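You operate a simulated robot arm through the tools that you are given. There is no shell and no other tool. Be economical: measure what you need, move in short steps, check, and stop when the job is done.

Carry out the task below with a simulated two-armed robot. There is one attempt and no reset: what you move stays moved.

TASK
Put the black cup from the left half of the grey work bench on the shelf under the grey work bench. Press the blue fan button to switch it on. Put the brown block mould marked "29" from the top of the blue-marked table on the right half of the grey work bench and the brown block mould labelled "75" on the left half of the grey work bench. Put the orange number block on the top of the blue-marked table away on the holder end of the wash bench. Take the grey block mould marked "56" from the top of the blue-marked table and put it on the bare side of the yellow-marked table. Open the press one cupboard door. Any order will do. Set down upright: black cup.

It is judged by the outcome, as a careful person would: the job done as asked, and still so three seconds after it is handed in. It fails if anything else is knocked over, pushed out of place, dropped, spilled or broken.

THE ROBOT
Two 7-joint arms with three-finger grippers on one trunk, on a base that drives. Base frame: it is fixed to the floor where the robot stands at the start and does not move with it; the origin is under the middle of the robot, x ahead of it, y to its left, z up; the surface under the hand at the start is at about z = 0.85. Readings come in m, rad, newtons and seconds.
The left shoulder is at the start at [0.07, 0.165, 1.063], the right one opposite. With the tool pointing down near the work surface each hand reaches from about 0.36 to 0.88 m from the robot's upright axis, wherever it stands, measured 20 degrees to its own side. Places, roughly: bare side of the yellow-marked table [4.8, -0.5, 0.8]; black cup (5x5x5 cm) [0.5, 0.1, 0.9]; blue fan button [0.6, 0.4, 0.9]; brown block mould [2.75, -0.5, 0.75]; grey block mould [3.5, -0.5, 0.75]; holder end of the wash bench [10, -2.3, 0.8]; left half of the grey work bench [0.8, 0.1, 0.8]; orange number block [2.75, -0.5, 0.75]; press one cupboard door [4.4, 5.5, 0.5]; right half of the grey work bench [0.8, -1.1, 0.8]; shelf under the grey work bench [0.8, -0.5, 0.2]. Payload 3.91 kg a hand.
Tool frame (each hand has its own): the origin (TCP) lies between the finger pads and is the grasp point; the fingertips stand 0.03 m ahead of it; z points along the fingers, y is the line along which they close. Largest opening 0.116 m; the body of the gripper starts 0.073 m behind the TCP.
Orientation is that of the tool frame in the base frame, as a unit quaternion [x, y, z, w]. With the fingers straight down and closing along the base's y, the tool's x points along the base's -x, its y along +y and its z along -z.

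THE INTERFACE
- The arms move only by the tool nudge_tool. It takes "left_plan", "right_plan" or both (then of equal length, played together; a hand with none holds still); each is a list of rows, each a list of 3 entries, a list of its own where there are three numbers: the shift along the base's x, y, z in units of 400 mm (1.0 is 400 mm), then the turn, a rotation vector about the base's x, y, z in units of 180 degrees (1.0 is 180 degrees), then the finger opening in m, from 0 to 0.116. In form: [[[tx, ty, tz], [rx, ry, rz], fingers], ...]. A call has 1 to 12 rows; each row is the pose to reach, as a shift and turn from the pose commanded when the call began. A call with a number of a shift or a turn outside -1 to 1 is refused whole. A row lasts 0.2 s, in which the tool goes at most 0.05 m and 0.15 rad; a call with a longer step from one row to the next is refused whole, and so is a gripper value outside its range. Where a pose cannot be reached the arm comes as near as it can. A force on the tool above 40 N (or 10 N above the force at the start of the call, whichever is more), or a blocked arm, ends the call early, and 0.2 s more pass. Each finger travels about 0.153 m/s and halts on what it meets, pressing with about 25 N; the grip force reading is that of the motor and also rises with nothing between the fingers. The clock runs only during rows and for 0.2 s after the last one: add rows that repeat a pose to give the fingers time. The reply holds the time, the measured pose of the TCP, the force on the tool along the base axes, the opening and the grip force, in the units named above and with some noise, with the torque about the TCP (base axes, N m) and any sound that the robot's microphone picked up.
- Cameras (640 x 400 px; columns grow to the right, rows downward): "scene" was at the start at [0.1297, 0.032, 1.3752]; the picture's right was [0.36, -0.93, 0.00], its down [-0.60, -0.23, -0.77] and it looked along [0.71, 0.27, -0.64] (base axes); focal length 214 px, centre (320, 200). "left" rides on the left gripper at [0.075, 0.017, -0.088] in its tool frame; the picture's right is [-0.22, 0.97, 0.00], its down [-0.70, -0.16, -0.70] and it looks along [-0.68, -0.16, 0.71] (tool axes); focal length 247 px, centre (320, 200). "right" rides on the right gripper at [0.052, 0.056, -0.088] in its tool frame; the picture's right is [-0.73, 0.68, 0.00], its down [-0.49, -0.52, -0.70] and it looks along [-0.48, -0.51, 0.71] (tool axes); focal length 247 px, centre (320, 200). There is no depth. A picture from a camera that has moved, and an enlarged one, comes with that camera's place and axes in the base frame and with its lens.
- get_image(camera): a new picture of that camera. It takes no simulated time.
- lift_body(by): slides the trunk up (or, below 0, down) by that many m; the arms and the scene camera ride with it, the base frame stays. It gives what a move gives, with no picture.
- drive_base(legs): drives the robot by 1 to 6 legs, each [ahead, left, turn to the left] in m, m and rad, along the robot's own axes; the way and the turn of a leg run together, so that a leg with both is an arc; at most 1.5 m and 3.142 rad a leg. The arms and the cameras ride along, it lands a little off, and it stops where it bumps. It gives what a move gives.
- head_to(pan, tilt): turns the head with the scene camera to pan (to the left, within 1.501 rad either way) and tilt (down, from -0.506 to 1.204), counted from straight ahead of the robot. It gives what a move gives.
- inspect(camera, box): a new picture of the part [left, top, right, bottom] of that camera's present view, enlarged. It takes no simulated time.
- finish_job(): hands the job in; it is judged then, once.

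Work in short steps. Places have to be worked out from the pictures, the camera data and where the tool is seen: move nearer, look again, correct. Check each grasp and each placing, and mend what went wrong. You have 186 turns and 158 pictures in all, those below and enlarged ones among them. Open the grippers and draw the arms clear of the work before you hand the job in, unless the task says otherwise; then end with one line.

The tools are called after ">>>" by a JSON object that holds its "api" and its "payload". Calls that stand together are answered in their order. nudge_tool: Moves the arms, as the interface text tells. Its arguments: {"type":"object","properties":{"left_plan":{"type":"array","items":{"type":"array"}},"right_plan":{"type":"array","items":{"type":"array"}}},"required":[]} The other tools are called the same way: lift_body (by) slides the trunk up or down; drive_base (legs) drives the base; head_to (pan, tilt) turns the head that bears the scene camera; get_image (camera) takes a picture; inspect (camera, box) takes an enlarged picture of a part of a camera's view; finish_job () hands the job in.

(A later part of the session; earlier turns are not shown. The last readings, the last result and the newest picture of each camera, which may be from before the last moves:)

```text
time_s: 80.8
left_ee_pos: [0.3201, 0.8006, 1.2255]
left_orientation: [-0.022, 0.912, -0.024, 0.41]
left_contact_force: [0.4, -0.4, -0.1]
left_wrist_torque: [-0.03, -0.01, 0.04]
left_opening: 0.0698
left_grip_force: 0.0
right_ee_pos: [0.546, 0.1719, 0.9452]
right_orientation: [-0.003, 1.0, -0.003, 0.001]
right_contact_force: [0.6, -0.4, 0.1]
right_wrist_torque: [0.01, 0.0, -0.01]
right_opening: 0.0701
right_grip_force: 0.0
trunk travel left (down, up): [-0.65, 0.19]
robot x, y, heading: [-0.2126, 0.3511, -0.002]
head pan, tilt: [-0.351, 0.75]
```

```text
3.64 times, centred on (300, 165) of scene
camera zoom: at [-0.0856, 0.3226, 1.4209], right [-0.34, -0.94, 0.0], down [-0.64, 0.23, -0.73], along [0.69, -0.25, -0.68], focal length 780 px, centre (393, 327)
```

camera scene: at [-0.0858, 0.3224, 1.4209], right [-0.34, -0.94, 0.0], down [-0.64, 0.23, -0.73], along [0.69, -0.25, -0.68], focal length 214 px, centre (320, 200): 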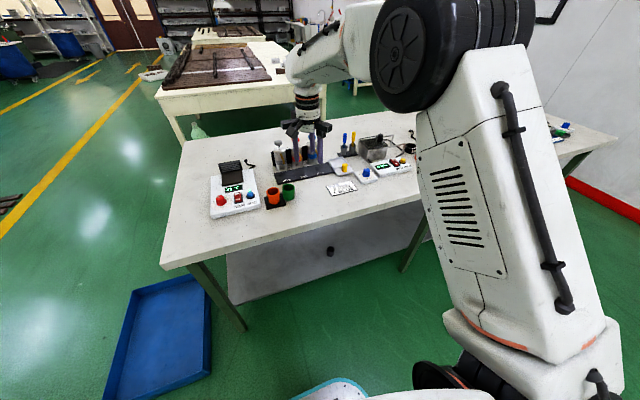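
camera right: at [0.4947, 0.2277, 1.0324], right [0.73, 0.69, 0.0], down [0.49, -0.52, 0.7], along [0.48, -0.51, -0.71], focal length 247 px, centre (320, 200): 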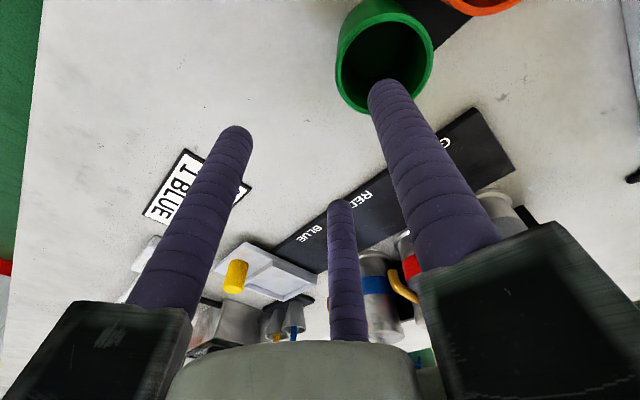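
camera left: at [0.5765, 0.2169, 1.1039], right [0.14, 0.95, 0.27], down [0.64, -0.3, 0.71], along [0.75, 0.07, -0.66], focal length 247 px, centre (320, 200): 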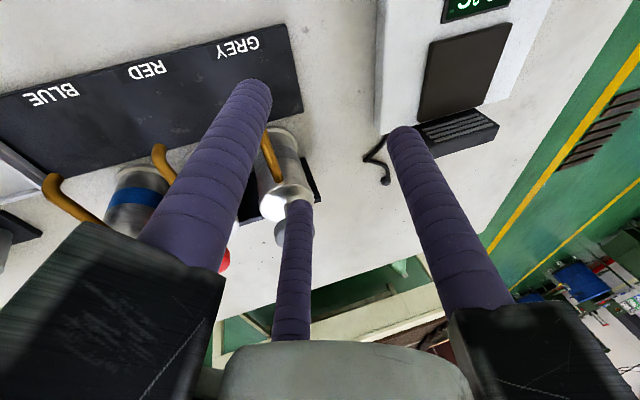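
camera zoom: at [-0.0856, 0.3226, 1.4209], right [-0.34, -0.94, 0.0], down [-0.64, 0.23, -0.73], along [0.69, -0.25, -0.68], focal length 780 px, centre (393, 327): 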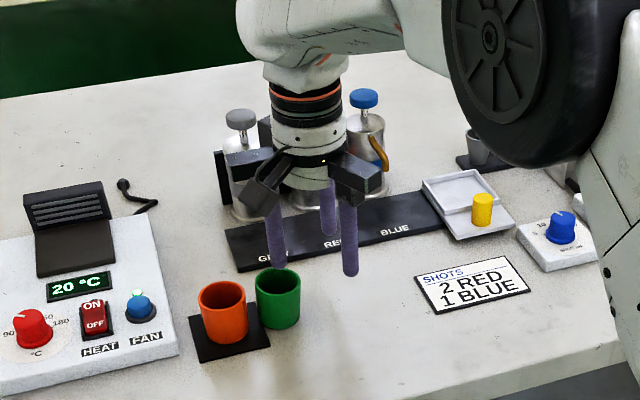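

The finger needs (−6, +7) mm to centre in the green cup. I correct, lower it inside, and drag the cup about 1.8 cm back first.

>>> {"api": "nudge_tool", "payload": {"right_plan": [[[-0.016, 0.0175, 0], [0, 0, 0], 0.07], [[-0.016, 0.0175, -0.05], [0, 0, 0], 0.07], [[-0.016, 0.0175, -0.115], [0, 0, 0], 0.07], [[-0.016, 0.0175, -0.115], [0, 0, 0], 0.07], [[-0.024, -0.007, -0.115], [0, 0, 0], 0.07], [[-0.032, -0.03, -0.115], [0, 0, 0], 0.07], [[-0.04, -0.053, -0.115], [0, 0, 0], 0.07], [[-0.04, -0.053, -0.115], [0, 0, 0], 0.07]]}}

>>> {"api": "get_image", "payload": {"camera": "right"}}

>>> {"api": "inspect", "payload": {"camera": "scene", "box": [240, 110, 360, 220]}}

```text
time_s: 82.6
left_ee_pos: [0.3201, 0.8006, 1.2251]
left_orientation: [-0.021, 0.911, -0.025, 0.412]
left_contact_force: [-0.6, 0.4, -0.3]
left_wrist_torque: [0.0, 0.04, 0.0]
left_opening: 0.07
left_grip_force: 0.0
right_ee_pos: [0.5261, 0.1508, 0.9031]
right_orientation: [-0.003, 1.0, -0.003, 0.0]
right_contact_force: [-0.1, 0.2, 0.7]
right_wrist_torque: [0.05, 0.02, 0.01]
right_opening: 0.0696
right_grip_force: 0.0
trunk travel left (down, up): [-0.65, 0.19]
robot x, y, heading: [-0.2148, 0.3523, -0.003]
head pan, tilt: [-0.351, 0.75]
```

```text
99 pictures are left
camera right: at [0.4746, 0.2075, 0.9903], right [0.73, 0.69, 0.0], down [0.49, -0.52, 0.7], along [0.48, -0.51, -0.71], focal length 247 px, centre (320, 200)
```

right: 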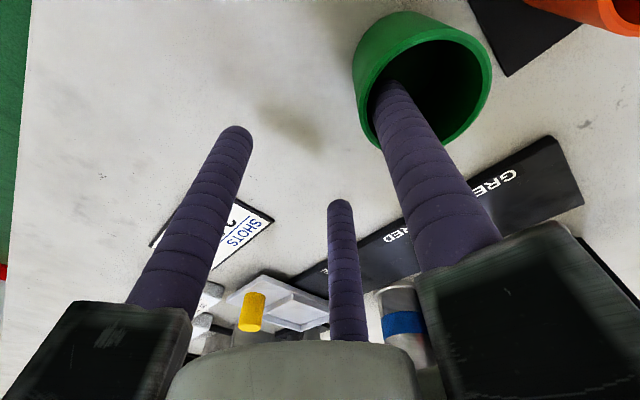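

```text
3.64 times, centred on (300, 165) of scene
camera zoom: at [-0.085, 0.3225, 1.4208], right [-0.34, -0.94, 0.0], down [-0.64, 0.23, -0.73], along [0.69, -0.25, -0.68], focal length 780 px, centre (393, 327)
```

zoom: 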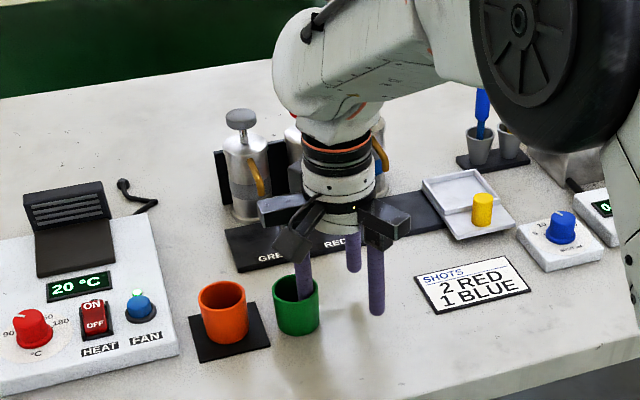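

The drag went slightly too far in −x. Comparing with the first pictures, the cup needs about (+12, −7) mm more; I push it accordingly from inside, then lift out.

>>> {"api": "nudge_tool", "payload": {"right_plan": [[[0, -0.01, 0], [0, 0, 0], 0.07], [[0, -0.019, 0], [0, 0, 0], 0.07], [[0, 0, 0], [0, 0, 0], 0.07], [[0, 0.0135, 0], [0, 0, 0], 0.07], [[0.02, 0.0135, 0], [0, 0, 0], 0.07], [[0.035, 0.0135, 0], [0, 0, 0], 0.07], [[0.049, 0.0135, 0], [0, 0, 0], 0.07], [[0.02, 0.0135, 0], [0, 0, 0], 0.07], [[0.02, 0.0135, 0.07], [0, 0, 0], 0.07], [[0.02, 0.0135, 0.16], [0, 0, 0], 0.07], [[0, -0.06, 0.22], [0, 0, 0], 0.07], [[-0.05, -0.15, 0.27], [0, 0, 0], 0.07]]}}

>>> {"api": "head_to", "payload": {"pan": -0.2, "tilt": 0.8}}

>>> {"api": "inspect", "payload": {"camera": "scene", "box": [240, 110, 360, 220]}}

```text
time_s: 85.2
left_ee_pos: [0.3188, 0.7996, 1.2267]
left_orientation: [-0.022, 0.911, -0.023, 0.411]
left_contact_force: [-0.9, -0.5, 0.7]
left_wrist_torque: [-0.02, 0.03, 0.01]
left_opening: 0.0699
left_grip_force: 0.1
right_ee_pos: [0.5024, 0.0904, 1.013]
right_orientation: [-0.002, 1.0, -0.003, 0.002]
right_contact_force: [-0.4, -0.5, -0.4]
right_wrist_torque: [0.0, -0.03, -0.01]
right_opening: 0.07
right_grip_force: 0.0
trunk travel left (down, up): [-0.65, 0.19]
robot x, y, heading: [-0.2116, 0.3485, 0.002]
head pan, tilt: [-0.351, 0.75]
```

```text
time_s: 85.9
left_ee_pos: [0.3209, 0.8005, 1.2237]
left_orientation: [-0.021, 0.911, -0.024, 0.411]
left_contact_force: [-0.1, 0.0, 0.7]
left_wrist_torque: [-0.02, 0.01, -0.02]
left_opening: 0.0699
left_grip_force: 0.1
right_ee_pos: [0.503, 0.0926, 1.0121]
right_orientation: [-0.002, 1.0, -0.004, 0.001]
right_contact_force: [0.1, -0.4, 0.0]
right_wrist_torque: [-0.01, 0.04, 0.01]
right_opening: 0.0698
right_grip_force: 0.0
trunk travel left (down, up): [-0.65, 0.19]
robot x, y, heading: [-0.2181, 0.3476, -0.003]
head pan, tilt: [-0.201, 0.799]
```

```text
3.64 times, centred on (300, 165) of scene
camera zoom: at [-0.0838, 0.335, 1.4168], right [-0.2, -0.98, 0.0], down [-0.7, 0.14, -0.7], along [0.68, -0.14, -0.72], focal length 780 px, centre (393, 327)
```

zoom: 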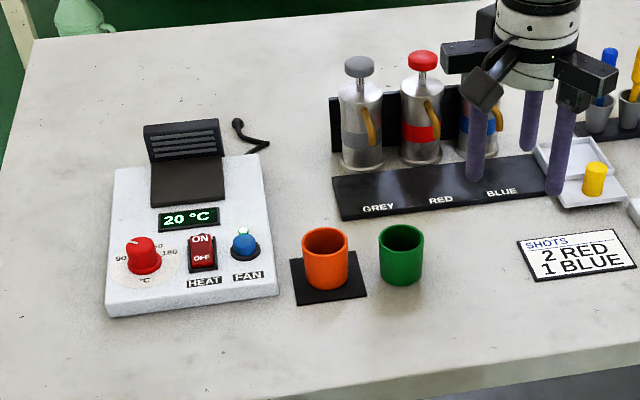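

The green cup is still about 9 mm too near the robot edge and 3 mm short in −y. I look from the hand camera for one more correction.

>>> {"api": "get_image", "payload": {"camera": "right"}}

```text
96 pictures are left
camera right: at [0.452, 0.1492, 1.0995], right [0.73, 0.69, 0.0], down [0.49, -0.52, 0.7], along [0.48, -0.51, -0.71], focal length 247 px, centre (320, 200)
```

right: 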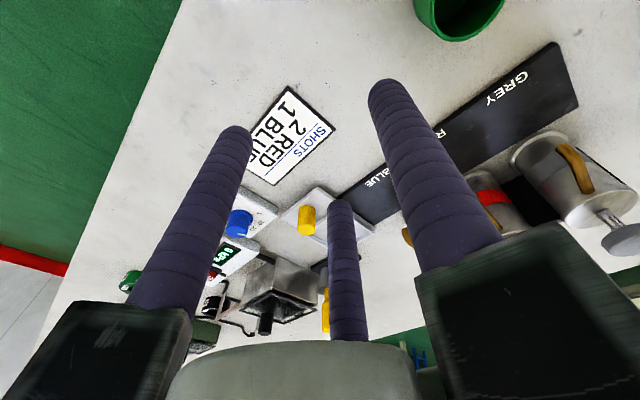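

I re-enter the green cup and push it +x about 9 mm, then lift out.

>>> {"api": "nudge_tool", "payload": {"right_plan": [[[0.03, 0.08, 0], [0, 0, 0], 0.07], [[0.0625, 0.1585, -0.05], [0, 0, 0], 0.07], [[0.0625, 0.1585, -0.15], [0, 0, 0], 0.07], [[0.0625, 0.1585, -0.22], [0, 0, 0], 0.07], [[0.0625, 0.1585, -0.275], [0, 0, 0], 0.07], [[0.09, 0.1585, -0.275], [0, 0, 0], 0.07], [[0.121, 0.1585, -0.275], [0, 0, 0], 0.07], [[0.0825, 0.1585, -0.275], [0, 0, 0], 0.07], [[0.0825, 0.1135, -0.275], [0, 0, 0], 0.07], [[0.0825, 0.145, -0.275], [0, 0, 0], 0.07], [[0.0825, 0.145, -0.16], [0, 0, 0], 0.07], [[0.07, 0.1, -0.05], [0, 0, 0], 0.07]]}}

>>> {"api": "nudge_tool", "payload": {"right_plan": [[[-0.05, -0.1, 0.05], [0, 0, 0], 0.07], [[-0.1, -0.2, 0.1], [0, 0, 0], 0.07]]}}

>>> {"api": "inspect", "payload": {"camera": "scene", "box": [240, 110, 360, 220]}}

```text
time_s: 88.5
left_ee_pos: [0.3193, 0.8003, 1.225]
left_orientation: [-0.021, 0.911, -0.024, 0.412]
left_contact_force: [-0.6, 0.0, 0.0]
left_wrist_torque: [0.0, 0.02, 0.01]
left_opening: 0.0699
left_grip_force: 0.0
right_ee_pos: [0.5351, 0.1296, 0.9938]
right_orientation: [-0.003, 1.0, -0.002, 0.001]
right_contact_force: [-0.6, 0.2, 0.0]
right_wrist_torque: [0.0, -0.04, 0.01]
right_opening: 0.0695
right_grip_force: 0.0
trunk travel left (down, up): [-0.65, 0.19]
robot x, y, heading: [-0.2111, 0.3513, 0.002]
head pan, tilt: [-0.201, 0.799]
```

```text
time_s: 89.1
left_ee_pos: [0.3181, 0.799, 1.2263]
left_orientation: [-0.022, 0.911, -0.024, 0.412]
left_contact_force: [0.4, -0.4, -0.6]
left_wrist_torque: [0.01, -0.03, 0.03]
left_opening: 0.0699
left_grip_force: 0.1
right_ee_pos: [0.493, 0.0502, 1.0331]
right_orientation: [-0.004, 1.0, -0.003, 0.001]
right_contact_force: [-0.5, -0.2, 0.7]
right_wrist_torque: [0.01, 0.0, -0.01]
right_opening: 0.0702
right_grip_force: 0.1
trunk travel left (down, up): [-0.65, 0.19]
robot x, y, heading: [-0.2086, 0.3472, 0.0]
head pan, tilt: [-0.201, 0.799]
```

```text
3.64 times, centred on (300, 165) of scene
camera zoom: at [-0.0857, 0.3334, 1.4169], right [-0.2, -0.98, 0.0], down [-0.7, 0.14, -0.7], along [0.68, -0.14, -0.72], focal length 780 px, centre (393, 327)
```

zoom: 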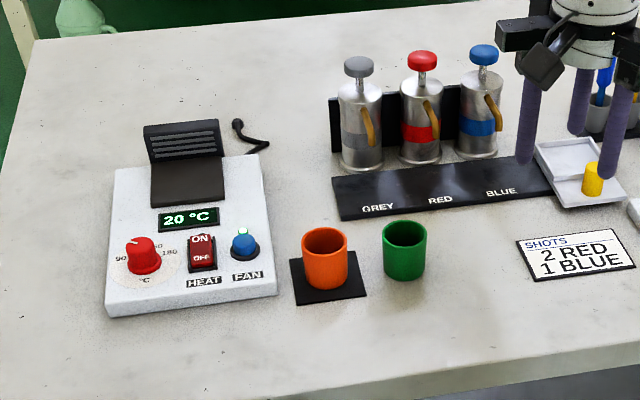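

The green cup is back in place to within a few millimetres. I fold the right hand in and drive around the left end of the bench into the aisle in front of the blue-marked table.

>>> {"api": "nudge_tool", "payload": {"right_plan": [[[-0.1, 0, 0.05], [0, 0, 0], 0.07], [[-0.2, 0, 0.1], [0, 0, 0], 0.07], [[-0.3, 0, 0.15], [0, 0, 0], 0.07], [[-0.4, 0, 0.2], [0, 0, 0], 0.07], [[-0.5, 0, 0.25], [0, 0, 0], 0.07]]}}

>>> {"api": "drive_base", "payload": {"legs": [[-0.1, 0, 0], [0, 1.35, 0], [1.0, 0, 0]]}}

>>> {"api": "head_to", "payload": {"pan": -0.5, "tilt": 0.6}}

>>> {"api": "get_image", "payload": {"camera": "scene"}}

```text
time_s: 90.3
left_ee_pos: [0.3214, 0.798, 1.2254]
left_orientation: [-0.021, 0.911, -0.023, 0.411]
left_contact_force: [0.5, -1.1, 0.8]
left_wrist_torque: [0.09, 0.07, 0.06]
left_opening: 0.0699
left_grip_force: 0.0
right_ee_pos: [0.2911, 0.0399, 1.1289]
right_orientation: [-0.001, 1.0, 0.021, -0.001]
right_contact_force: [0.6, -0.3, 0.5]
right_wrist_torque: [-0.06, -0.05, -0.03]
right_opening: 0.0698
right_grip_force: 0.0
trunk travel left (down, up): [-0.65, 0.19]
robot x, y, heading: [-0.2122, 0.3513, -0.0]
head pan, tilt: [-0.201, 0.799]
```

```text
time_s: 102.5
left_ee_pos: [1.2134, 2.1485, 1.2248]
left_orientation: [-0.019, 0.911, -0.025, 0.411]
left_contact_force: [-0.6, -0.9, 0.4]
left_wrist_torque: [0.01, -0.02, 0.01]
left_opening: 0.07
left_grip_force: 0.0
right_ee_pos: [1.1835, 1.3968, 1.1317]
right_orientation: [0.0, 1.0, -0.004, 0.0]
right_contact_force: [-0.4, 0.5, 0.0]
right_wrist_torque: [0.01, 0.01, 0.01]
right_opening: 0.0699
right_grip_force: 0.1
trunk travel left (down, up): [-0.65, 0.19]
robot x, y, heading: [0.6785, 1.7003, -0.003]
head pan, tilt: [-0.201, 0.799]
```

```text
time_s: 103.3
left_ee_pos: [1.2137, 2.1484, 1.2251]
left_orientation: [-0.019, 0.911, -0.025, 0.411]
left_contact_force: [0.7, 0.4, -0.3]
left_wrist_torque: [0.01, 0.01, 0.0]
left_opening: 0.0697
left_grip_force: 0.1
right_ee_pos: [1.1846, 1.3963, 1.1329]
right_orientation: [0.0, 1.0, -0.002, 0.0]
right_contact_force: [0.0, -0.6, -0.2]
right_wrist_torque: [-0.02, -0.03, 0.03]
right_opening: 0.07
right_grip_force: 0.0
trunk travel left (down, up): [-0.65, 0.19]
robot x, y, heading: [0.6778, 1.6987, -0.005]
head pan, tilt: [-0.499, 0.6]
```

```text
94 pictures are left
camera scene: at [0.8058, 1.659, 1.4337], right [-0.48, -0.88, 0.0], down [-0.5, 0.27, -0.82], along [0.72, -0.4, -0.57], focal length 214 px, centre (320, 200)
```

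scene: 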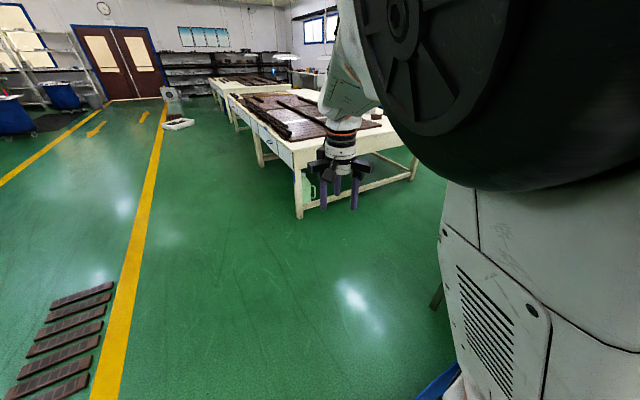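

The way is clear. I move on to x ≈ 1.75 and strafe right into the aisle.

>>> {"api": "drive_base", "payload": {"legs": [[1.05, 0, 0], [0, -1.0, 0]]}}

>>> {"api": "head_to", "payload": {"pan": 0.0, "tilt": 0.7}}

>>> {"api": "get_image", "payload": {"camera": "scene"}}

```text
time_s: 113.4
left_ee_pos: [2.2707, 1.1934, 1.2251]
left_orientation: [-0.029, 0.911, -0.021, 0.411]
left_contact_force: [-1.0, -0.5, -0.1]
left_wrist_torque: [-0.03, 0.02, 0.0]
left_opening: 0.0699
left_grip_force: 0.1
right_ee_pos: [2.2553, 0.4398, 1.1329]
right_orientation: [-0.011, 1.0, -0.003, 0.001]
right_contact_force: [-0.6, 0.2, 0.0]
right_wrist_torque: [0.0, -0.01, 0.01]
right_opening: 0.07
right_grip_force: 0.1
trunk travel left (down, up): [-0.65, 0.19]
robot x, y, heading: [1.744, 0.733, 0.014]
head pan, tilt: [-0.499, 0.6]
```

```text
time_s: 114.3
left_ee_pos: [2.2694, 1.1921, 1.2258]
left_orientation: [-0.029, 0.911, -0.02, 0.411]
left_contact_force: [-0.9, -1.0, 0.4]
left_wrist_torque: [0.0, 0.01, 0.01]
left_opening: 0.0699
left_grip_force: 0.0
right_ee_pos: [2.2558, 0.4385, 1.1303]
right_orientation: [-0.011, 1.0, -0.003, -0.002]
right_contact_force: [0.4, 0.8, -0.5]
right_wrist_torque: [0.01, -0.02, -0.02]
right_opening: 0.0702
right_grip_force: 0.0
trunk travel left (down, up): [-0.65, 0.19]
robot x, y, heading: [1.7469, 0.731, 0.018]
head pan, tilt: [0.0, 0.7]
```

```text
93 pictures are left
camera scene: at [1.8775, 0.7173, 1.4281], right [-0.21, -0.98, 0.0], down [-0.6, 0.13, -0.79], along [0.77, -0.17, -0.62], focal length 214 px, centre (320, 200)
```

scene: 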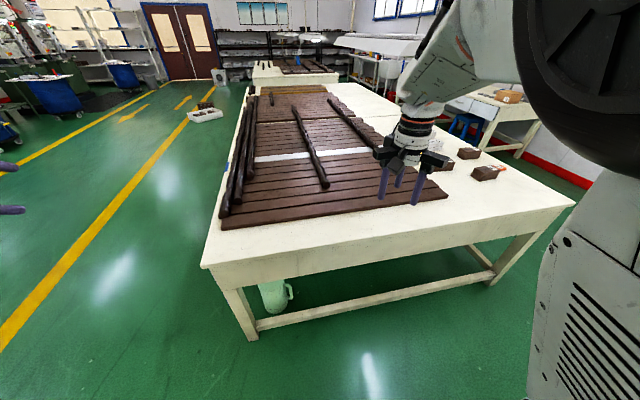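

The table top is at z ≈ 0.75, near edge at x ≈ 2.43, with blocks near (2.75, −0.50) and (3.0, −0.55). I strafe right in front of them.

>>> {"api": "drive_base", "payload": {"legs": [[0, -0.95, -0.018]]}}

>>> {"api": "head_to", "payload": {"pan": -0.1, "tilt": 0.65}}

>>> {"api": "get_image", "payload": {"camera": "scene"}}

>>> {"api": "get_image", "payload": {"camera": "right"}}

```text
time_s: 119.2
left_ee_pos: [2.2848, 0.2352, 1.2252]
left_orientation: [-0.008, 0.911, -0.029, 0.411]
left_contact_force: [0.5, 0.2, -0.9]
left_wrist_torque: [-0.03, 0.01, 0.01]
left_opening: 0.07
left_grip_force: 0.0
right_ee_pos: [2.2371, -0.5158, 1.1286]
right_orientation: [0.011, 1.0, -0.003, -0.002]
right_contact_force: [-0.6, 1.0, 0.4]
right_wrist_torque: [0.0, 0.0, 0.01]
right_opening: 0.0698
right_grip_force: 0.1
trunk travel left (down, up): [-0.65, 0.19]
robot x, y, heading: [1.7369, -0.2005, -0.024]
head pan, tilt: [0.0, 0.7]
```

```text
time_s: 119.9
left_ee_pos: [2.2846, 0.2344, 1.2257]
left_orientation: [-0.009, 0.911, -0.029, 0.41]
left_contact_force: [0.3, 0.5, 1.0]
left_wrist_torque: [0.0, -0.02, -0.04]
left_opening: 0.0698
left_grip_force: 0.2
right_ee_pos: [2.2367, -0.5168, 1.127]
right_orientation: [0.012, 1.0, -0.002, -0.004]
right_contact_force: [-0.5, -0.3, 0.2]
right_wrist_torque: [-0.01, 0.02, -0.02]
right_opening: 0.0699
right_grip_force: 0.1
trunk travel left (down, up): [-0.65, 0.19]
robot x, y, heading: [1.7381, -0.1991, -0.03]
head pan, tilt: [-0.099, 0.649]
```

```text
92 pictures are left
camera scene: at [1.8719, -0.2189, 1.426], right [-0.21, -0.98, 0.0], down [-0.62, 0.13, -0.77], along [0.75, -0.16, -0.64], focal length 214 px, centre (320, 200)
```

scene: 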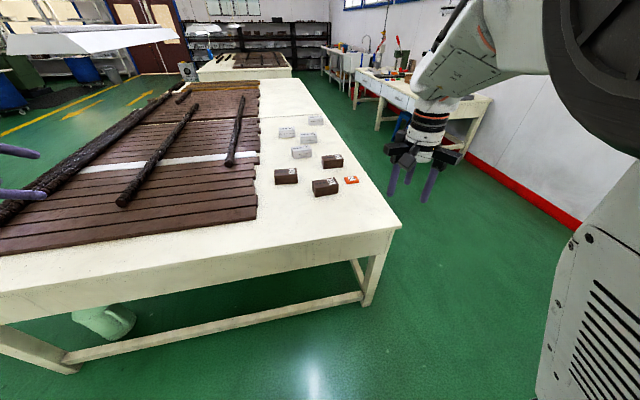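

```text
91 pictures are left
camera right: at [2.1881, -0.4589, 1.2153], right [0.75, 0.66, -0.01], down [0.48, -0.53, 0.7], along [0.46, -0.53, -0.72], focal length 247 px, centre (320, 200)
```

right: 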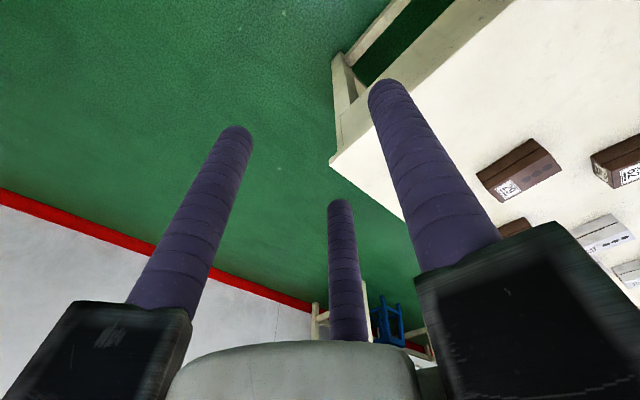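

Three brown blocks, several grey ones and the orange block are visible. I enlarge to read the markings.

>>> {"api": "inspect", "payload": {"camera": "scene", "box": [265, 105, 375, 205]}}

```text
4.00 times, centred on (320, 155) of scene
camera zoom: at [1.8719, -0.2189, 1.426], right [-0.21, -0.98, 0.0], down [-0.62, 0.13, -0.77], along [0.75, -0.16, -0.64], focal length 858 px, centre (320, 380)
```

zoom: 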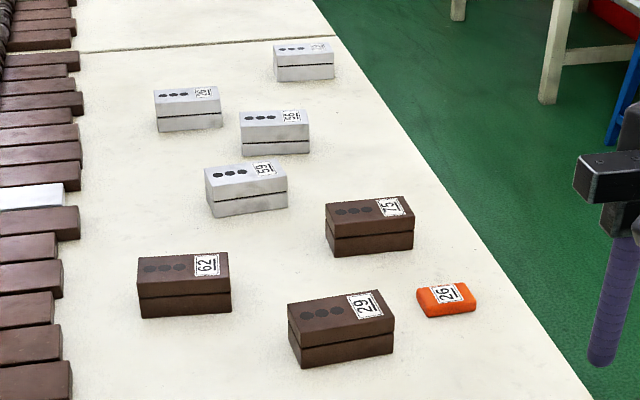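

I zoom further to tell 62/29 and 55/56/59 apart.

>>> {"api": "inspect", "payload": {"camera": "scene", "box": [295, 160, 345, 200]}}

>>> {"api": "inspect", "payload": {"camera": "scene", "box": [300, 112, 350, 160]}}

>>> {"api": "inspect", "payload": {"camera": "scene", "box": [275, 112, 325, 152]}}

```text
10.00 times, centred on (320, 180) of scene
camera zoom: at [1.8719, -0.2189, 1.426], right [-0.21, -0.98, 0.0], down [-0.62, 0.13, -0.77], along [0.75, -0.16, -0.64], focal length 2145 px, centre (320, 400)
```

zoom: 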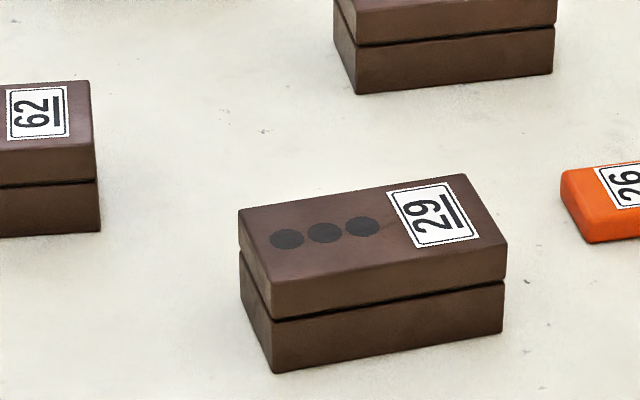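

```text
8.33 times, centred on (325, 136) of scene
camera zoom: at [1.8719, -0.2189, 1.426], right [-0.21, -0.98, 0.0], down [-0.62, 0.13, -0.77], along [0.75, -0.16, -0.64], focal length 1787 px, centre (278, 733)
```

zoom: 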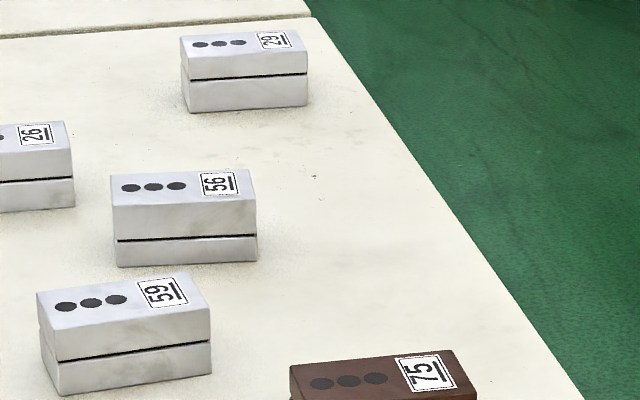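

```text
10.00 times, centred on (300, 132) of scene
camera zoom: at [1.8719, -0.2189, 1.426], right [-0.21, -0.98, 0.0], down [-0.62, 0.13, -0.77], along [0.75, -0.16, -0.64], focal length 2145 px, centre (520, 880)
```

zoom: 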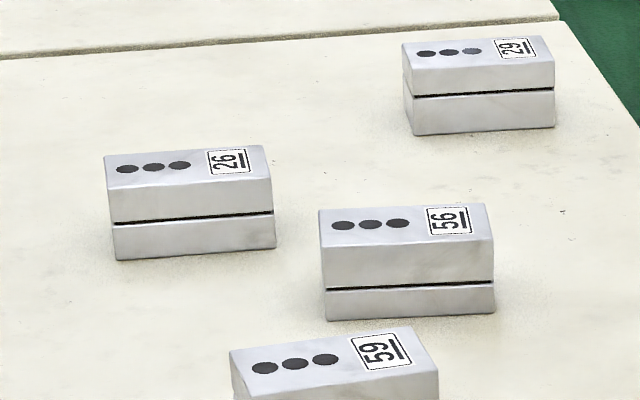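

Labels are clear: brown 29 at about (2.715, −0.425), brown 75 at about (2.94, −0.52), orange at (2.77, −0.58), grey 56 further back. I drive closer and yaw the right hand 90° so the fingers close across the block's narrow side.

>>> {"api": "drive_base", "payload": {"legs": [[0.27, -0.05, 0.028]]}}

>>> {"api": "nudge_tool", "payload": {"right_plan": [[[0, 0, 0], [0, 0, 0.045], 0.08], [[0, 0, 0], [0, 0, 0.09], 0.09], [[0, 0, 0], [0, 0, 0.135], 0.1], [[0, 0, 0], [0, 0, 0.18], 0.11], [[0, 0, 0], [0, 0, 0.225], 0.116], [[0, 0, 0], [0, 0, 0.27], 0.116], [[0, 0, 0], [0, 0, 0.315], 0.116], [[0, 0, 0], [0, 0, 0.36], 0.116], [[0, 0, 0], [0, 0, 0.405], 0.116], [[0, 0, 0], [0, 0, 0.45], 0.116], [[0, 0, 0], [0, 0, 0.495], 0.116], [[0, 0, 0], [0, 0, 0.5], 0.116]]}}

>>> {"api": "get_image", "payload": {"camera": "right"}}

```text
time_s: 121.8
left_ee_pos: [2.5337, 0.2013, 1.2251]
left_orientation: [-0.025, 0.911, -0.023, 0.412]
left_contact_force: [-0.2, 0.6, -0.1]
left_wrist_torque: [-0.01, -0.03, 0.01]
left_opening: 0.0699
left_grip_force: 0.0
right_ee_pos: [2.5131, -0.5509, 1.1261]
right_orientation: [-0.005, 1.0, -0.001, -0.005]
right_contact_force: [0.6, 0.9, 0.0]
right_wrist_torque: [0.04, 0.01, -0.01]
right_opening: 0.0697
right_grip_force: 0.0
trunk travel left (down, up): [-0.65, 0.19]
robot x, y, heading: [2.0023, -0.2585, 0.009]
head pan, tilt: [-0.099, 0.649]
```

```text
time_s: 124.4
left_ee_pos: [2.534, 0.2016, 1.2251]
left_orientation: [-0.025, 0.911, -0.023, 0.411]
left_contact_force: [-0.1, 0.3, -0.7]
left_wrist_torque: [0.01, 0.0, -0.04]
left_opening: 0.0697
left_grip_force: 0.0
right_ee_pos: [2.5118, -0.5524, 1.1218]
right_orientation: [0.711, -0.703, -0.002, 0.003]
right_contact_force: [-0.1, 0.9, -0.3]
right_wrist_torque: [0.01, -0.02, -0.03]
right_opening: 0.1159
right_grip_force: 0.1
trunk travel left (down, up): [-0.65, 0.19]
robot x, y, heading: [2.0045, -0.2515, 0.006]
head pan, tilt: [-0.099, 0.649]
```

```text
86 pictures are left
camera right: at [2.4583, -0.6058, 1.209], right [-0.69, 0.73, 0.01], down [0.52, 0.49, 0.7], along [0.5, 0.48, -0.72], focal length 247 px, centre (320, 200)
```

right: 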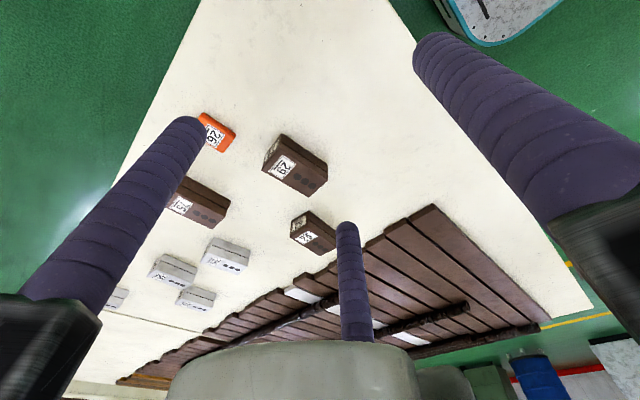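

The 29 block's centre measures about (2.71, −0.43). I move above it and check.

>>> {"api": "nudge_tool", "payload": {"right_plan": [[[0.067, 0.04, -0.04], [0, 0, 0], 0.116], [[0.133, 0.08, -0.09], [0, 0, 0], 0.116], [[0.2, 0.12, -0.15], [0, 0, 0], 0.116], [[0.267, 0.16, -0.21], [0, 0, 0], 0.116], [[0.333, 0.2, -0.28], [0, 0, 0], 0.116], [[0.4, 0.24, -0.35], [0, 0, 0], 0.116], [[0.467, 0.28, -0.42], [0, 0, 0], 0.116], [[0.53, 0.3125, -0.49], [0, 0, 0], 0.116], [[0.53, 0.3125, -0.53], [0, 0, 0], 0.116], [[0.53, 0.3125, -0.53], [0, 0, 0], 0.116]]}}

>>> {"api": "get_image", "payload": {"camera": "right"}}

>>> {"api": "get_image", "payload": {"camera": "scene"}}

```text
time_s: 126.6
left_ee_pos: [2.5325, 0.2009, 1.2243]
left_orientation: [-0.025, 0.911, -0.022, 0.411]
left_contact_force: [1.0, 0.0, 0.4]
left_wrist_torque: [-0.01, -0.02, 0.02]
left_opening: 0.07
left_grip_force: 0.1
right_ee_pos: [2.7207, -0.4254, 0.9147]
right_orientation: [0.711, -0.703, 0.006, 0.002]
right_contact_force: [-0.6, -0.1, -0.3]
right_wrist_torque: [-0.03, 0.02, 0.02]
right_opening: 0.1162
right_grip_force: 0.0
trunk travel left (down, up): [-0.65, 0.19]
robot x, y, heading: [2.0049, -0.2524, 0.005]
head pan, tilt: [-0.099, 0.649]
```

```text
85 pictures are left
camera right: at [2.6661, -0.4784, 1.0019], right [-0.69, 0.72, -0.01], down [0.51, 0.5, 0.7], along [0.51, 0.47, -0.72], focal length 247 px, centre (320, 200)
```

right: 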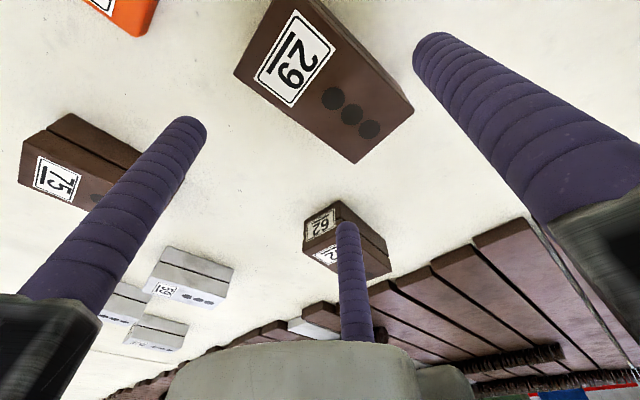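

```text
84 pictures are left
camera scene: at [2.1397, -0.259, 1.4294], right [-0.09, -1.0, 0.0], down [-0.6, 0.06, -0.8], along [0.79, -0.07, -0.6], focal length 214 px, centre (320, 200)
```

scene: 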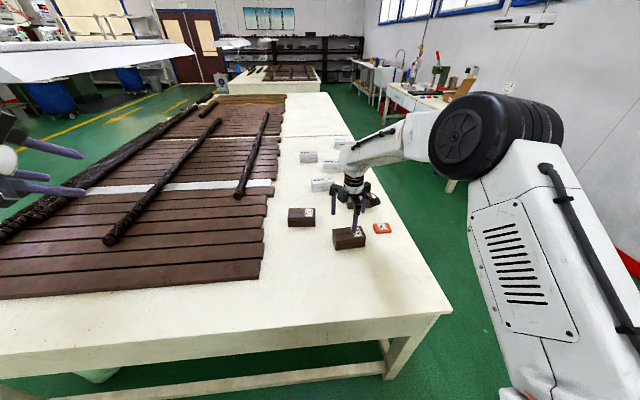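

The fingers straddle the block properly. I shift a few mm, descend to z ≈ 0.787 and close.

>>> {"api": "nudge_tool", "payload": {"right_plan": [[[0.0225, -0.02, -0.05], [0, 0, 0], 0.116], [[0.0225, -0.02, -0.14], [0, 0, 0], 0.116], [[0.0225, -0.02, -0.23], [0, 0, 0], 0.116], [[0.0225, -0.02, -0.29], [0, 0, 0], 0.116], [[0.0225, -0.02, -0.319], [0, 0, 0], 0.116], [[0.0225, -0.02, -0.319], [0, 0, 0], 0.09], [[0.0225, -0.02, -0.319], [0, 0, 0], 0.06], [[0.0225, -0.02, -0.319], [0, 0, 0], 0.05], [[0.0225, -0.02, -0.319], [0, 0, 0], 0.05]]}}

>>> {"api": "get_image", "payload": {"camera": "right"}}

```text
time_s: 127.9
left_ee_pos: [2.5308, 0.2014, 1.2263]
left_orientation: [-0.025, 0.91, -0.023, 0.413]
left_contact_force: [0.2, -1.8, -0.2]
left_wrist_torque: [-0.04, 0.05, 0.01]
left_opening: 0.07
left_grip_force: 0.1
right_ee_pos: [2.7302, -0.4344, 0.7947]
right_orientation: [0.712, -0.702, 0.008, 0.0]
right_contact_force: [-17.2, 2.0, 30.4]
right_wrist_torque: [0.02, 2.32, 0.27]
right_opening: 0.0987
right_grip_force: 9.2
trunk travel left (down, up): [-0.65, 0.19]
robot x, y, heading: [2.003, -0.253, 0.004]
head pan, tilt: [-0.099, 0.649]
stopped in row 6 (right hand): the force on the tool passed its limit at 52 N (the readings are from after the stop); the commanded pose is now the measured one
```

```text
83 pictures are left
camera right: at [2.6759, -0.4871, 0.8835], right [-0.69, 0.72, -0.02], down [0.51, 0.5, 0.7], along [0.51, 0.48, -0.72], focal length 247 px, centre (320, 200)
```

right: 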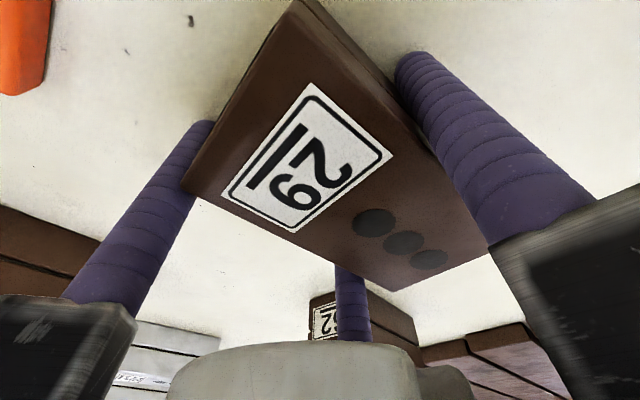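

The tips touched the table at z ≈ 0.765. I raise 8 mm and close there.

>>> {"api": "nudge_tool", "payload": {"right_plan": [[[0, 0, 0.02], [0, 0, 0], 0.0987], [[0, 0, 0.02], [0, 0, 0], 0.085], [[0, 0, 0.02], [0, 0, 0], 0.07], [[0, 0, 0.02], [0, 0, 0], 0.055], [[0, 0, 0.02], [0, 0, 0], 0.05], [[0, 0, 0.02], [0, 0, 0], 0.05]]}}

>>> {"api": "get_image", "payload": {"camera": "right"}}

```text
time_s: 129.3
left_ee_pos: [2.5352, 0.2009, 1.2245]
left_orientation: [-0.024, 0.911, -0.023, 0.411]
left_contact_force: [0.4, 0.3, -0.8]
left_wrist_torque: [-0.01, -0.01, 0.01]
left_opening: 0.0698
left_grip_force: 0.0
right_ee_pos: [2.7344, -0.4367, 0.7975]
right_orientation: [0.711, -0.703, 0.007, 0.003]
right_contact_force: [0.4, 0.9, 0.1]
right_wrist_torque: [-0.08, -0.1, -0.02]
right_opening: 0.0934
right_grip_force: 25.2
trunk travel left (down, up): [-0.65, 0.19]
robot x, y, heading: [2.0027, -0.2545, 0.004]
head pan, tilt: [-0.099, 0.649]
```

```text
82 pictures are left
camera right: at [2.6796, -0.4886, 0.8852], right [-0.69, 0.72, -0.01], down [0.51, 0.5, 0.7], along [0.51, 0.47, -0.72], focal length 247 px, centre (320, 200)
```

right: 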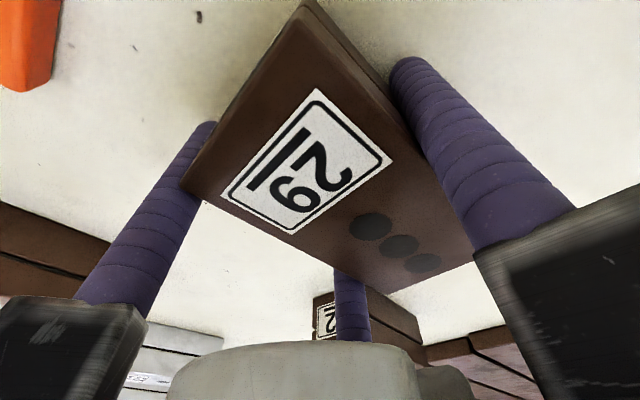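

Gripped at opening 93 mm. I lift it and check.

>>> {"api": "nudge_tool", "payload": {"right_plan": [[[0, 0, 0.05], [0, 0, 0], 0.06], [[0, 0, 0.13], [0, 0, 0], 0.06], [[0, 0, 0.23], [0, 0, 0], 0.06], [[0, 0, 0.34], [0, 0, 0], 0.06], [[-0.05, 0, 0.44], [0, 0, 0], 0.06], [[-0.12, 0, 0.52], [0, 0, 0], 0.06], [[-0.2, 0, 0.58], [0, 0, 0], 0.06], [[-0.3, 0, 0.6], [0, 0, 0], 0.06], [[-0.4, 0, 0.6], [0, 0, 0], 0.06], [[-0.5, 0, 0.6], [0, 0, 0], 0.06]]}}

>>> {"api": "get_image", "payload": {"camera": "right"}}

>>> {"api": "get_image", "payload": {"camera": "scene"}}

```text
time_s: 131.5
left_ee_pos: [2.5325, 0.2015, 1.2258]
left_orientation: [-0.024, 0.911, -0.023, 0.412]
left_contact_force: [-0.5, 1.2, 0.8]
left_wrist_torque: [0.02, 0.0, 0.02]
left_opening: 0.07
left_grip_force: 0.1
right_ee_pos: [2.5304, -0.4345, 1.0375]
right_orientation: [0.712, -0.702, 0.007, 0.001]
right_contact_force: [-0.4, 0.7, -7.3]
right_wrist_torque: [-0.08, -0.13, -0.02]
right_opening: 0.0933
right_grip_force: 24.5
trunk travel left (down, up): [-0.65, 0.19]
robot x, y, heading: [2.0032, -0.253, 0.005]
head pan, tilt: [-0.099, 0.649]
```

```text
81 pictures are left
camera right: at [2.4752, -0.4861, 1.1259], right [-0.69, 0.72, -0.01], down [0.51, 0.5, 0.7], along [0.51, 0.47, -0.72], focal length 247 px, centre (320, 200)
```

right: 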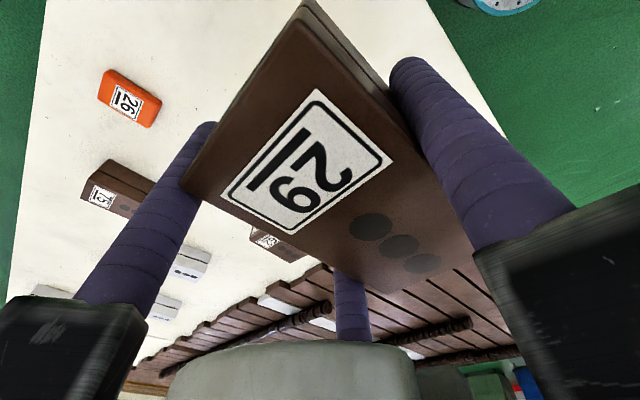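

```text
80 pictures are left
camera scene: at [2.1378, -0.2596, 1.4296], right [-0.09, -1.0, 0.0], down [-0.6, 0.06, -0.8], along [0.79, -0.07, -0.6], focal length 214 px, centre (320, 200)
```

scene: 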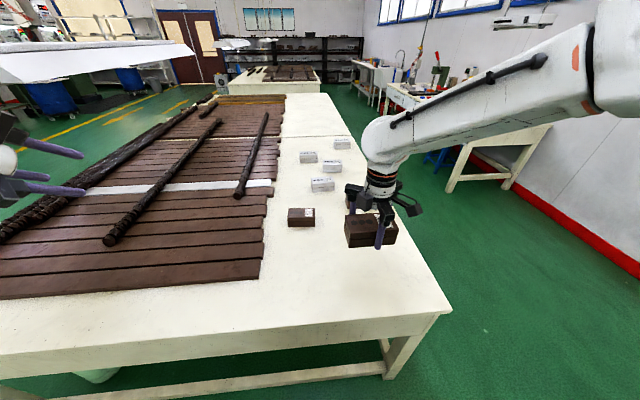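

The 29 block is held securely (about 7 N). I raise the trunk a little, back off to the aisle middle, turn around to face the bench, and shift toward its right half.

>>> {"api": "lift_body", "payload": {"by": 0.1}}

>>> {"api": "drive_base", "payload": {"legs": [[-0.2, 0, 0], [0, 0, -3.14], [0, 0.75, 0]]}}

>>> {"api": "head_to", "payload": {"pan": 0.1, "tilt": 0.75}}

>>> {"api": "get_image", "payload": {"camera": "scene"}}

```text
time_s: 132.8
left_ee_pos: [2.5344, 0.2008, 1.3251]
left_orientation: [-0.024, 0.911, -0.022, 0.411]
left_contact_force: [0.1, -0.4, 0.1]
left_wrist_torque: [0.01, -0.02, -0.01]
left_opening: 0.0702
left_grip_force: 0.0
right_ee_pos: [2.5339, -0.4345, 1.1364]
right_orientation: [0.711, -0.703, 0.006, 0.002]
right_contact_force: [0.2, 0.2, -6.7]
right_wrist_torque: [-0.06, -0.14, -0.02]
right_opening: 0.093
right_grip_force: 24.4
trunk travel left (down, up): [-0.75, 0.09]
robot x, y, heading: [2.0031, -0.2531, -0.0]
head pan, tilt: [-0.099, 0.649]
```

```text
time_s: 145.4
left_ee_pos: [1.2903, -1.4613, 1.3261]
left_orientation: [0.911, 0.03, -0.411, -0.02]
left_contact_force: [-0.1, -0.2, 0.5]
left_wrist_torque: [-0.01, -0.02, 0.02]
left_opening: 0.07
left_grip_force: 0.0
right_ee_pos: [1.2848, -0.8249, 1.1372]
right_orientation: [0.699, 0.715, 0.003, -0.007]
right_contact_force: [0.1, 0.6, -7.0]
right_wrist_torque: [0.05, 0.11, -0.01]
right_opening: 0.0932
right_grip_force: 25.3
trunk travel left (down, up): [-0.75, 0.09]
robot x, y, heading: [1.8136, -1.0004, -3.126]
head pan, tilt: [-0.099, 0.649]
```

```text
time_s: 146.2
left_ee_pos: [1.2909, -1.4615, 1.3248]
left_orientation: [0.911, 0.03, -0.411, -0.019]
left_contact_force: [0.4, -0.5, 0.4]
left_wrist_torque: [0.02, 0.0, -0.01]
left_opening: 0.07
left_grip_force: 0.0
right_ee_pos: [1.2838, -0.826, 1.1376]
right_orientation: [0.699, 0.715, 0.003, -0.006]
right_contact_force: [-0.3, -0.6, -7.7]
right_wrist_torque: [0.13, 0.11, 0.0]
right_opening: 0.0932
right_grip_force: 25.2
trunk travel left (down, up): [-0.75, 0.09]
robot x, y, heading: [1.8166, -1.0022, -3.122]
head pan, tilt: [0.099, 0.75]
```

```text
79 pictures are left
camera scene: at [1.6835, -1.0108, 1.5208], right [-0.12, 0.99, 0.0], down [0.68, 0.08, -0.73], along [-0.73, -0.08, -0.68], focal length 214 px, centre (320, 200)
```

scene: 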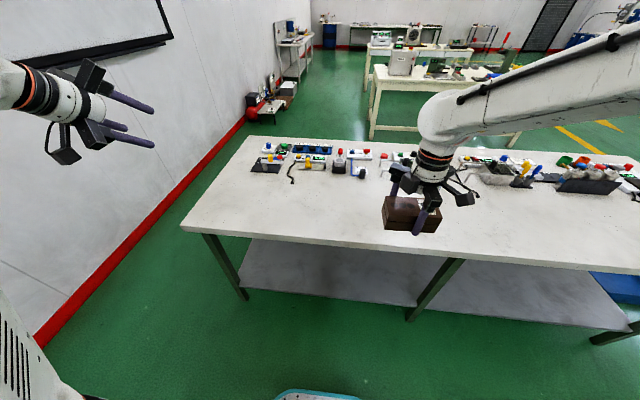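

The bench's far strip is bare. I move nearer so the block can be set at about (1.0, −1.05) on the right half.

>>> {"api": "drive_base", "payload": {"legs": [[0.1, 0.22, -0.018]]}}

>>> {"api": "nudge_tool", "payload": {"right_plan": [[[-0.06, 0, -0.05], [0, 0, 0], 0.06], [[-0.12, 0, -0.1], [0, 0, 0], 0.06], [[-0.18, 0, -0.15], [0, 0, 0], 0.06], [[-0.24, 0, -0.2], [0, 0, 0], 0.06], [[-0.3, 0, -0.25], [0, 0, 0], 0.06], [[-0.36, 0, -0.3], [0, 0, 0], 0.06], [[-0.42, 0, -0.37], [0, 0, 0], 0.06], [[-0.46, 0, -0.44], [0, 0, 0], 0.06], [[-0.46, 0, -0.5], [0, 0, 0], 0.06], [[-0.46, 0, -0.56], [0, 0, 0], 0.06], [[-0.46, 0, -0.56], [0, 0, 0], 0.06]]}}

>>> {"api": "get_image", "payload": {"camera": "scene"}}

```text
time_s: 148.0
left_ee_pos: [1.1852, -1.6736, 1.3249]
left_orientation: [0.911, 0.021, -0.412, -0.023]
left_contact_force: [-0.2, 0.0, -0.1]
left_wrist_torque: [-0.01, 0.0, 0.01]
left_opening: 0.07
left_grip_force: 0.0
right_ee_pos: [1.1918, -1.038, 1.1368]
right_orientation: [0.706, 0.708, 0.003, -0.006]
right_contact_force: [-0.2, -0.4, -7.1]
right_wrist_torque: [0.1, 0.11, -0.04]
right_opening: 0.0933
right_grip_force: 25.2
trunk travel left (down, up): [-0.75, 0.09]
robot x, y, heading: [1.7214, -1.2253, 3.14]
head pan, tilt: [0.099, 0.75]
```

```text
time_s: 150.4
left_ee_pos: [1.185, -1.6738, 1.3237]
left_orientation: [0.911, 0.022, -0.411, -0.024]
left_contact_force: [1.4, 0.3, 0.4]
left_wrist_torque: [0.0, -0.02, -0.02]
left_opening: 0.07
left_grip_force: 0.0
right_ee_pos: [1.0058, -1.0376, 0.9114]
right_orientation: [0.705, 0.709, 0.003, -0.006]
right_contact_force: [-0.5, 0.0, -7.0]
right_wrist_torque: [0.09, 0.11, 0.0]
right_opening: 0.0933
right_grip_force: 25.3
trunk travel left (down, up): [-0.75, 0.09]
robot x, y, heading: [1.7173, -1.2214, 3.139]
head pan, tilt: [0.099, 0.75]
```

```text
78 pictures are left
camera scene: at [1.5856, -1.2309, 1.5208], right [-0.1, 1.0, 0.0], down [0.68, 0.07, -0.73], along [-0.73, -0.07, -0.68], focal length 214 px, centre (320, 200)
```

scene: 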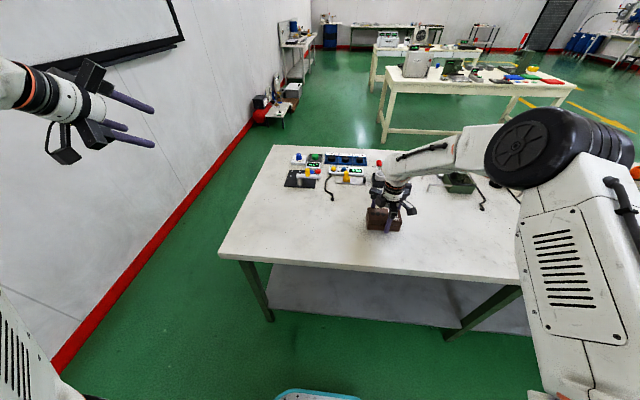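

Clear area beneath the block. I lower in small steps until the force shows contact.

>>> {"api": "nudge_tool", "payload": {"right_plan": [[[0, 0, -0.025], [0, 0, 0], 0.06], [[0, 0, -0.045], [0, 0, 0], 0.06], [[0, 0, -0.055], [0, 0, 0], 0.06], [[0, 0, -0.055], [0, 0, 0], 0.06]]}}

>>> {"api": "inspect", "payload": {"camera": "scene", "box": [330, 150, 450, 250]}}

```text
time_s: 151.4
left_ee_pos: [1.1842, -1.6737, 1.3255]
left_orientation: [0.911, 0.021, -0.411, -0.024]
left_contact_force: [-0.2, -0.4, 0.0]
left_wrist_torque: [-0.01, -0.01, 0.03]
left_opening: 0.0701
left_grip_force: 0.0
right_ee_pos: [1.0079, -1.0392, 0.8901]
right_orientation: [0.705, 0.709, 0.002, -0.005]
right_contact_force: [-0.9, 0.4, -6.7]
right_wrist_torque: [0.08, 0.1, 0.01]
right_opening: 0.0933
right_grip_force: 24.9
trunk travel left (down, up): [-0.75, 0.09]
robot x, y, heading: [1.7205, -1.2237, 3.138]
head pan, tilt: [0.099, 0.75]
```

```text
4.00 times, centred on (390, 200) of scene
camera zoom: at [1.5851, -1.2308, 1.5207], right [-0.1, 1.0, 0.0], down [0.68, 0.07, -0.73], along [-0.73, -0.07, -0.68], focal length 858 px, centre (40, 200)
```

zoom: 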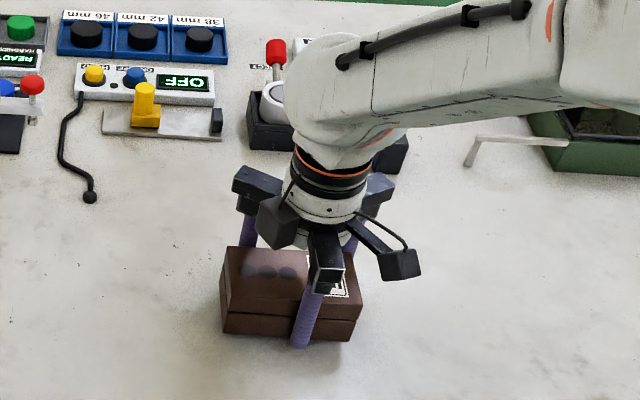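

No contact yet; a few more millimetres.

>>> {"api": "nudge_tool", "payload": {"right_plan": [[[0, 0, -0.006], [0, 0, 0], 0.06], [[0, 0, -0.012], [0, 0, 0], 0.06], [[0, 0, -0.012], [0, 0, 0], 0.06]]}}

```text
time_s: 152.2
left_ee_pos: [1.1838, -1.6752, 1.3247]
left_orientation: [0.911, 0.022, -0.411, -0.024]
left_contact_force: [0.1, 0.5, -0.5]
left_wrist_torque: [0.02, 0.0, 0.01]
left_opening: 0.0698
left_grip_force: 0.1
right_ee_pos: [1.0071, -1.0385, 0.8859]
right_orientation: [0.705, 0.709, 0.002, -0.006]
right_contact_force: [0.4, 0.4, -6.2]
right_wrist_torque: [0.04, 0.11, 0.0]
right_opening: 0.0931
right_grip_force: 25.4
trunk travel left (down, up): [-0.75, 0.09]
robot x, y, heading: [1.7184, -1.2254, 3.141]
head pan, tilt: [0.099, 0.75]
```

>>> {"api": "nudge_tool", "payload": {"right_plan": [[[0, 0, -0.008], [0, 0, 0], 0.06], [[0, 0, -0.016], [0, 0, 0], 0.06], [[0, 0, -0.024], [0, 0, 0], 0.06], [[0, 0, -0.024], [0, 0, 0], 0.06]]}}

```text
time_s: 153.2
left_ee_pos: [1.1863, -1.6744, 1.3271]
left_orientation: [0.91, 0.022, -0.413, -0.023]
left_contact_force: [0.2, -1.3, 0.3]
left_wrist_torque: [0.0, -0.01, -0.02]
left_opening: 0.0697
left_grip_force: 0.1
right_ee_pos: [1.0054, -1.0393, 0.8813]
right_orientation: [0.705, 0.709, 0.0, -0.01]
right_contact_force: [-6.3, 3.6, 26.7]
right_wrist_torque: [-0.72, -1.23, 0.19]
right_opening: 0.0933
right_grip_force: 24.6
trunk travel left (down, up): [-0.75, 0.09]
robot x, y, heading: [1.7209, -1.2263, 3.139]
head pan, tilt: [0.099, 0.75]
```

The block is down (27 N contact). I release and lift straight up.

>>> {"api": "nudge_tool", "payload": {"right_plan": [[[0, 0, 0.006], [0, 0, 0], 0.1], [[0, 0, 0.006], [0, 0, 0], 0.116], [[0, 0, 0.006], [0, 0, 0], 0.116], [[0, 0, 0.08], [0, 0, 0], 0.116], [[0, 0, 0.19], [0, 0, 0], 0.116], [[0, 0, 0.3], [0, 0, 0], 0.116], [[0.1, 0, 0.38], [0, 0, 0], 0.116], [[0.2, 0, 0.45], [0, 0, 0], 0.116], [[0.3, 0, 0.5], [0, 0, 0], 0.116], [[0.4, 0, 0.5], [0, 0, 0], 0.116]]}}

>>> {"api": "get_image", "payload": {"camera": "scene"}}

```text
refused: row 7 steps farther than a row can; nothing moved
```

```text
76 pictures are left
camera scene: at [1.5888, -1.2313, 1.5215], right [-0.1, 1.0, 0.0], down [0.68, 0.07, -0.73], along [-0.73, -0.07, -0.68], focal length 214 px, centre (320, 200)
```

scene: 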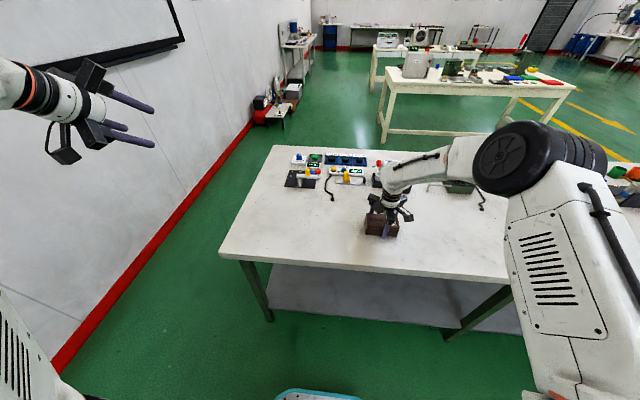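

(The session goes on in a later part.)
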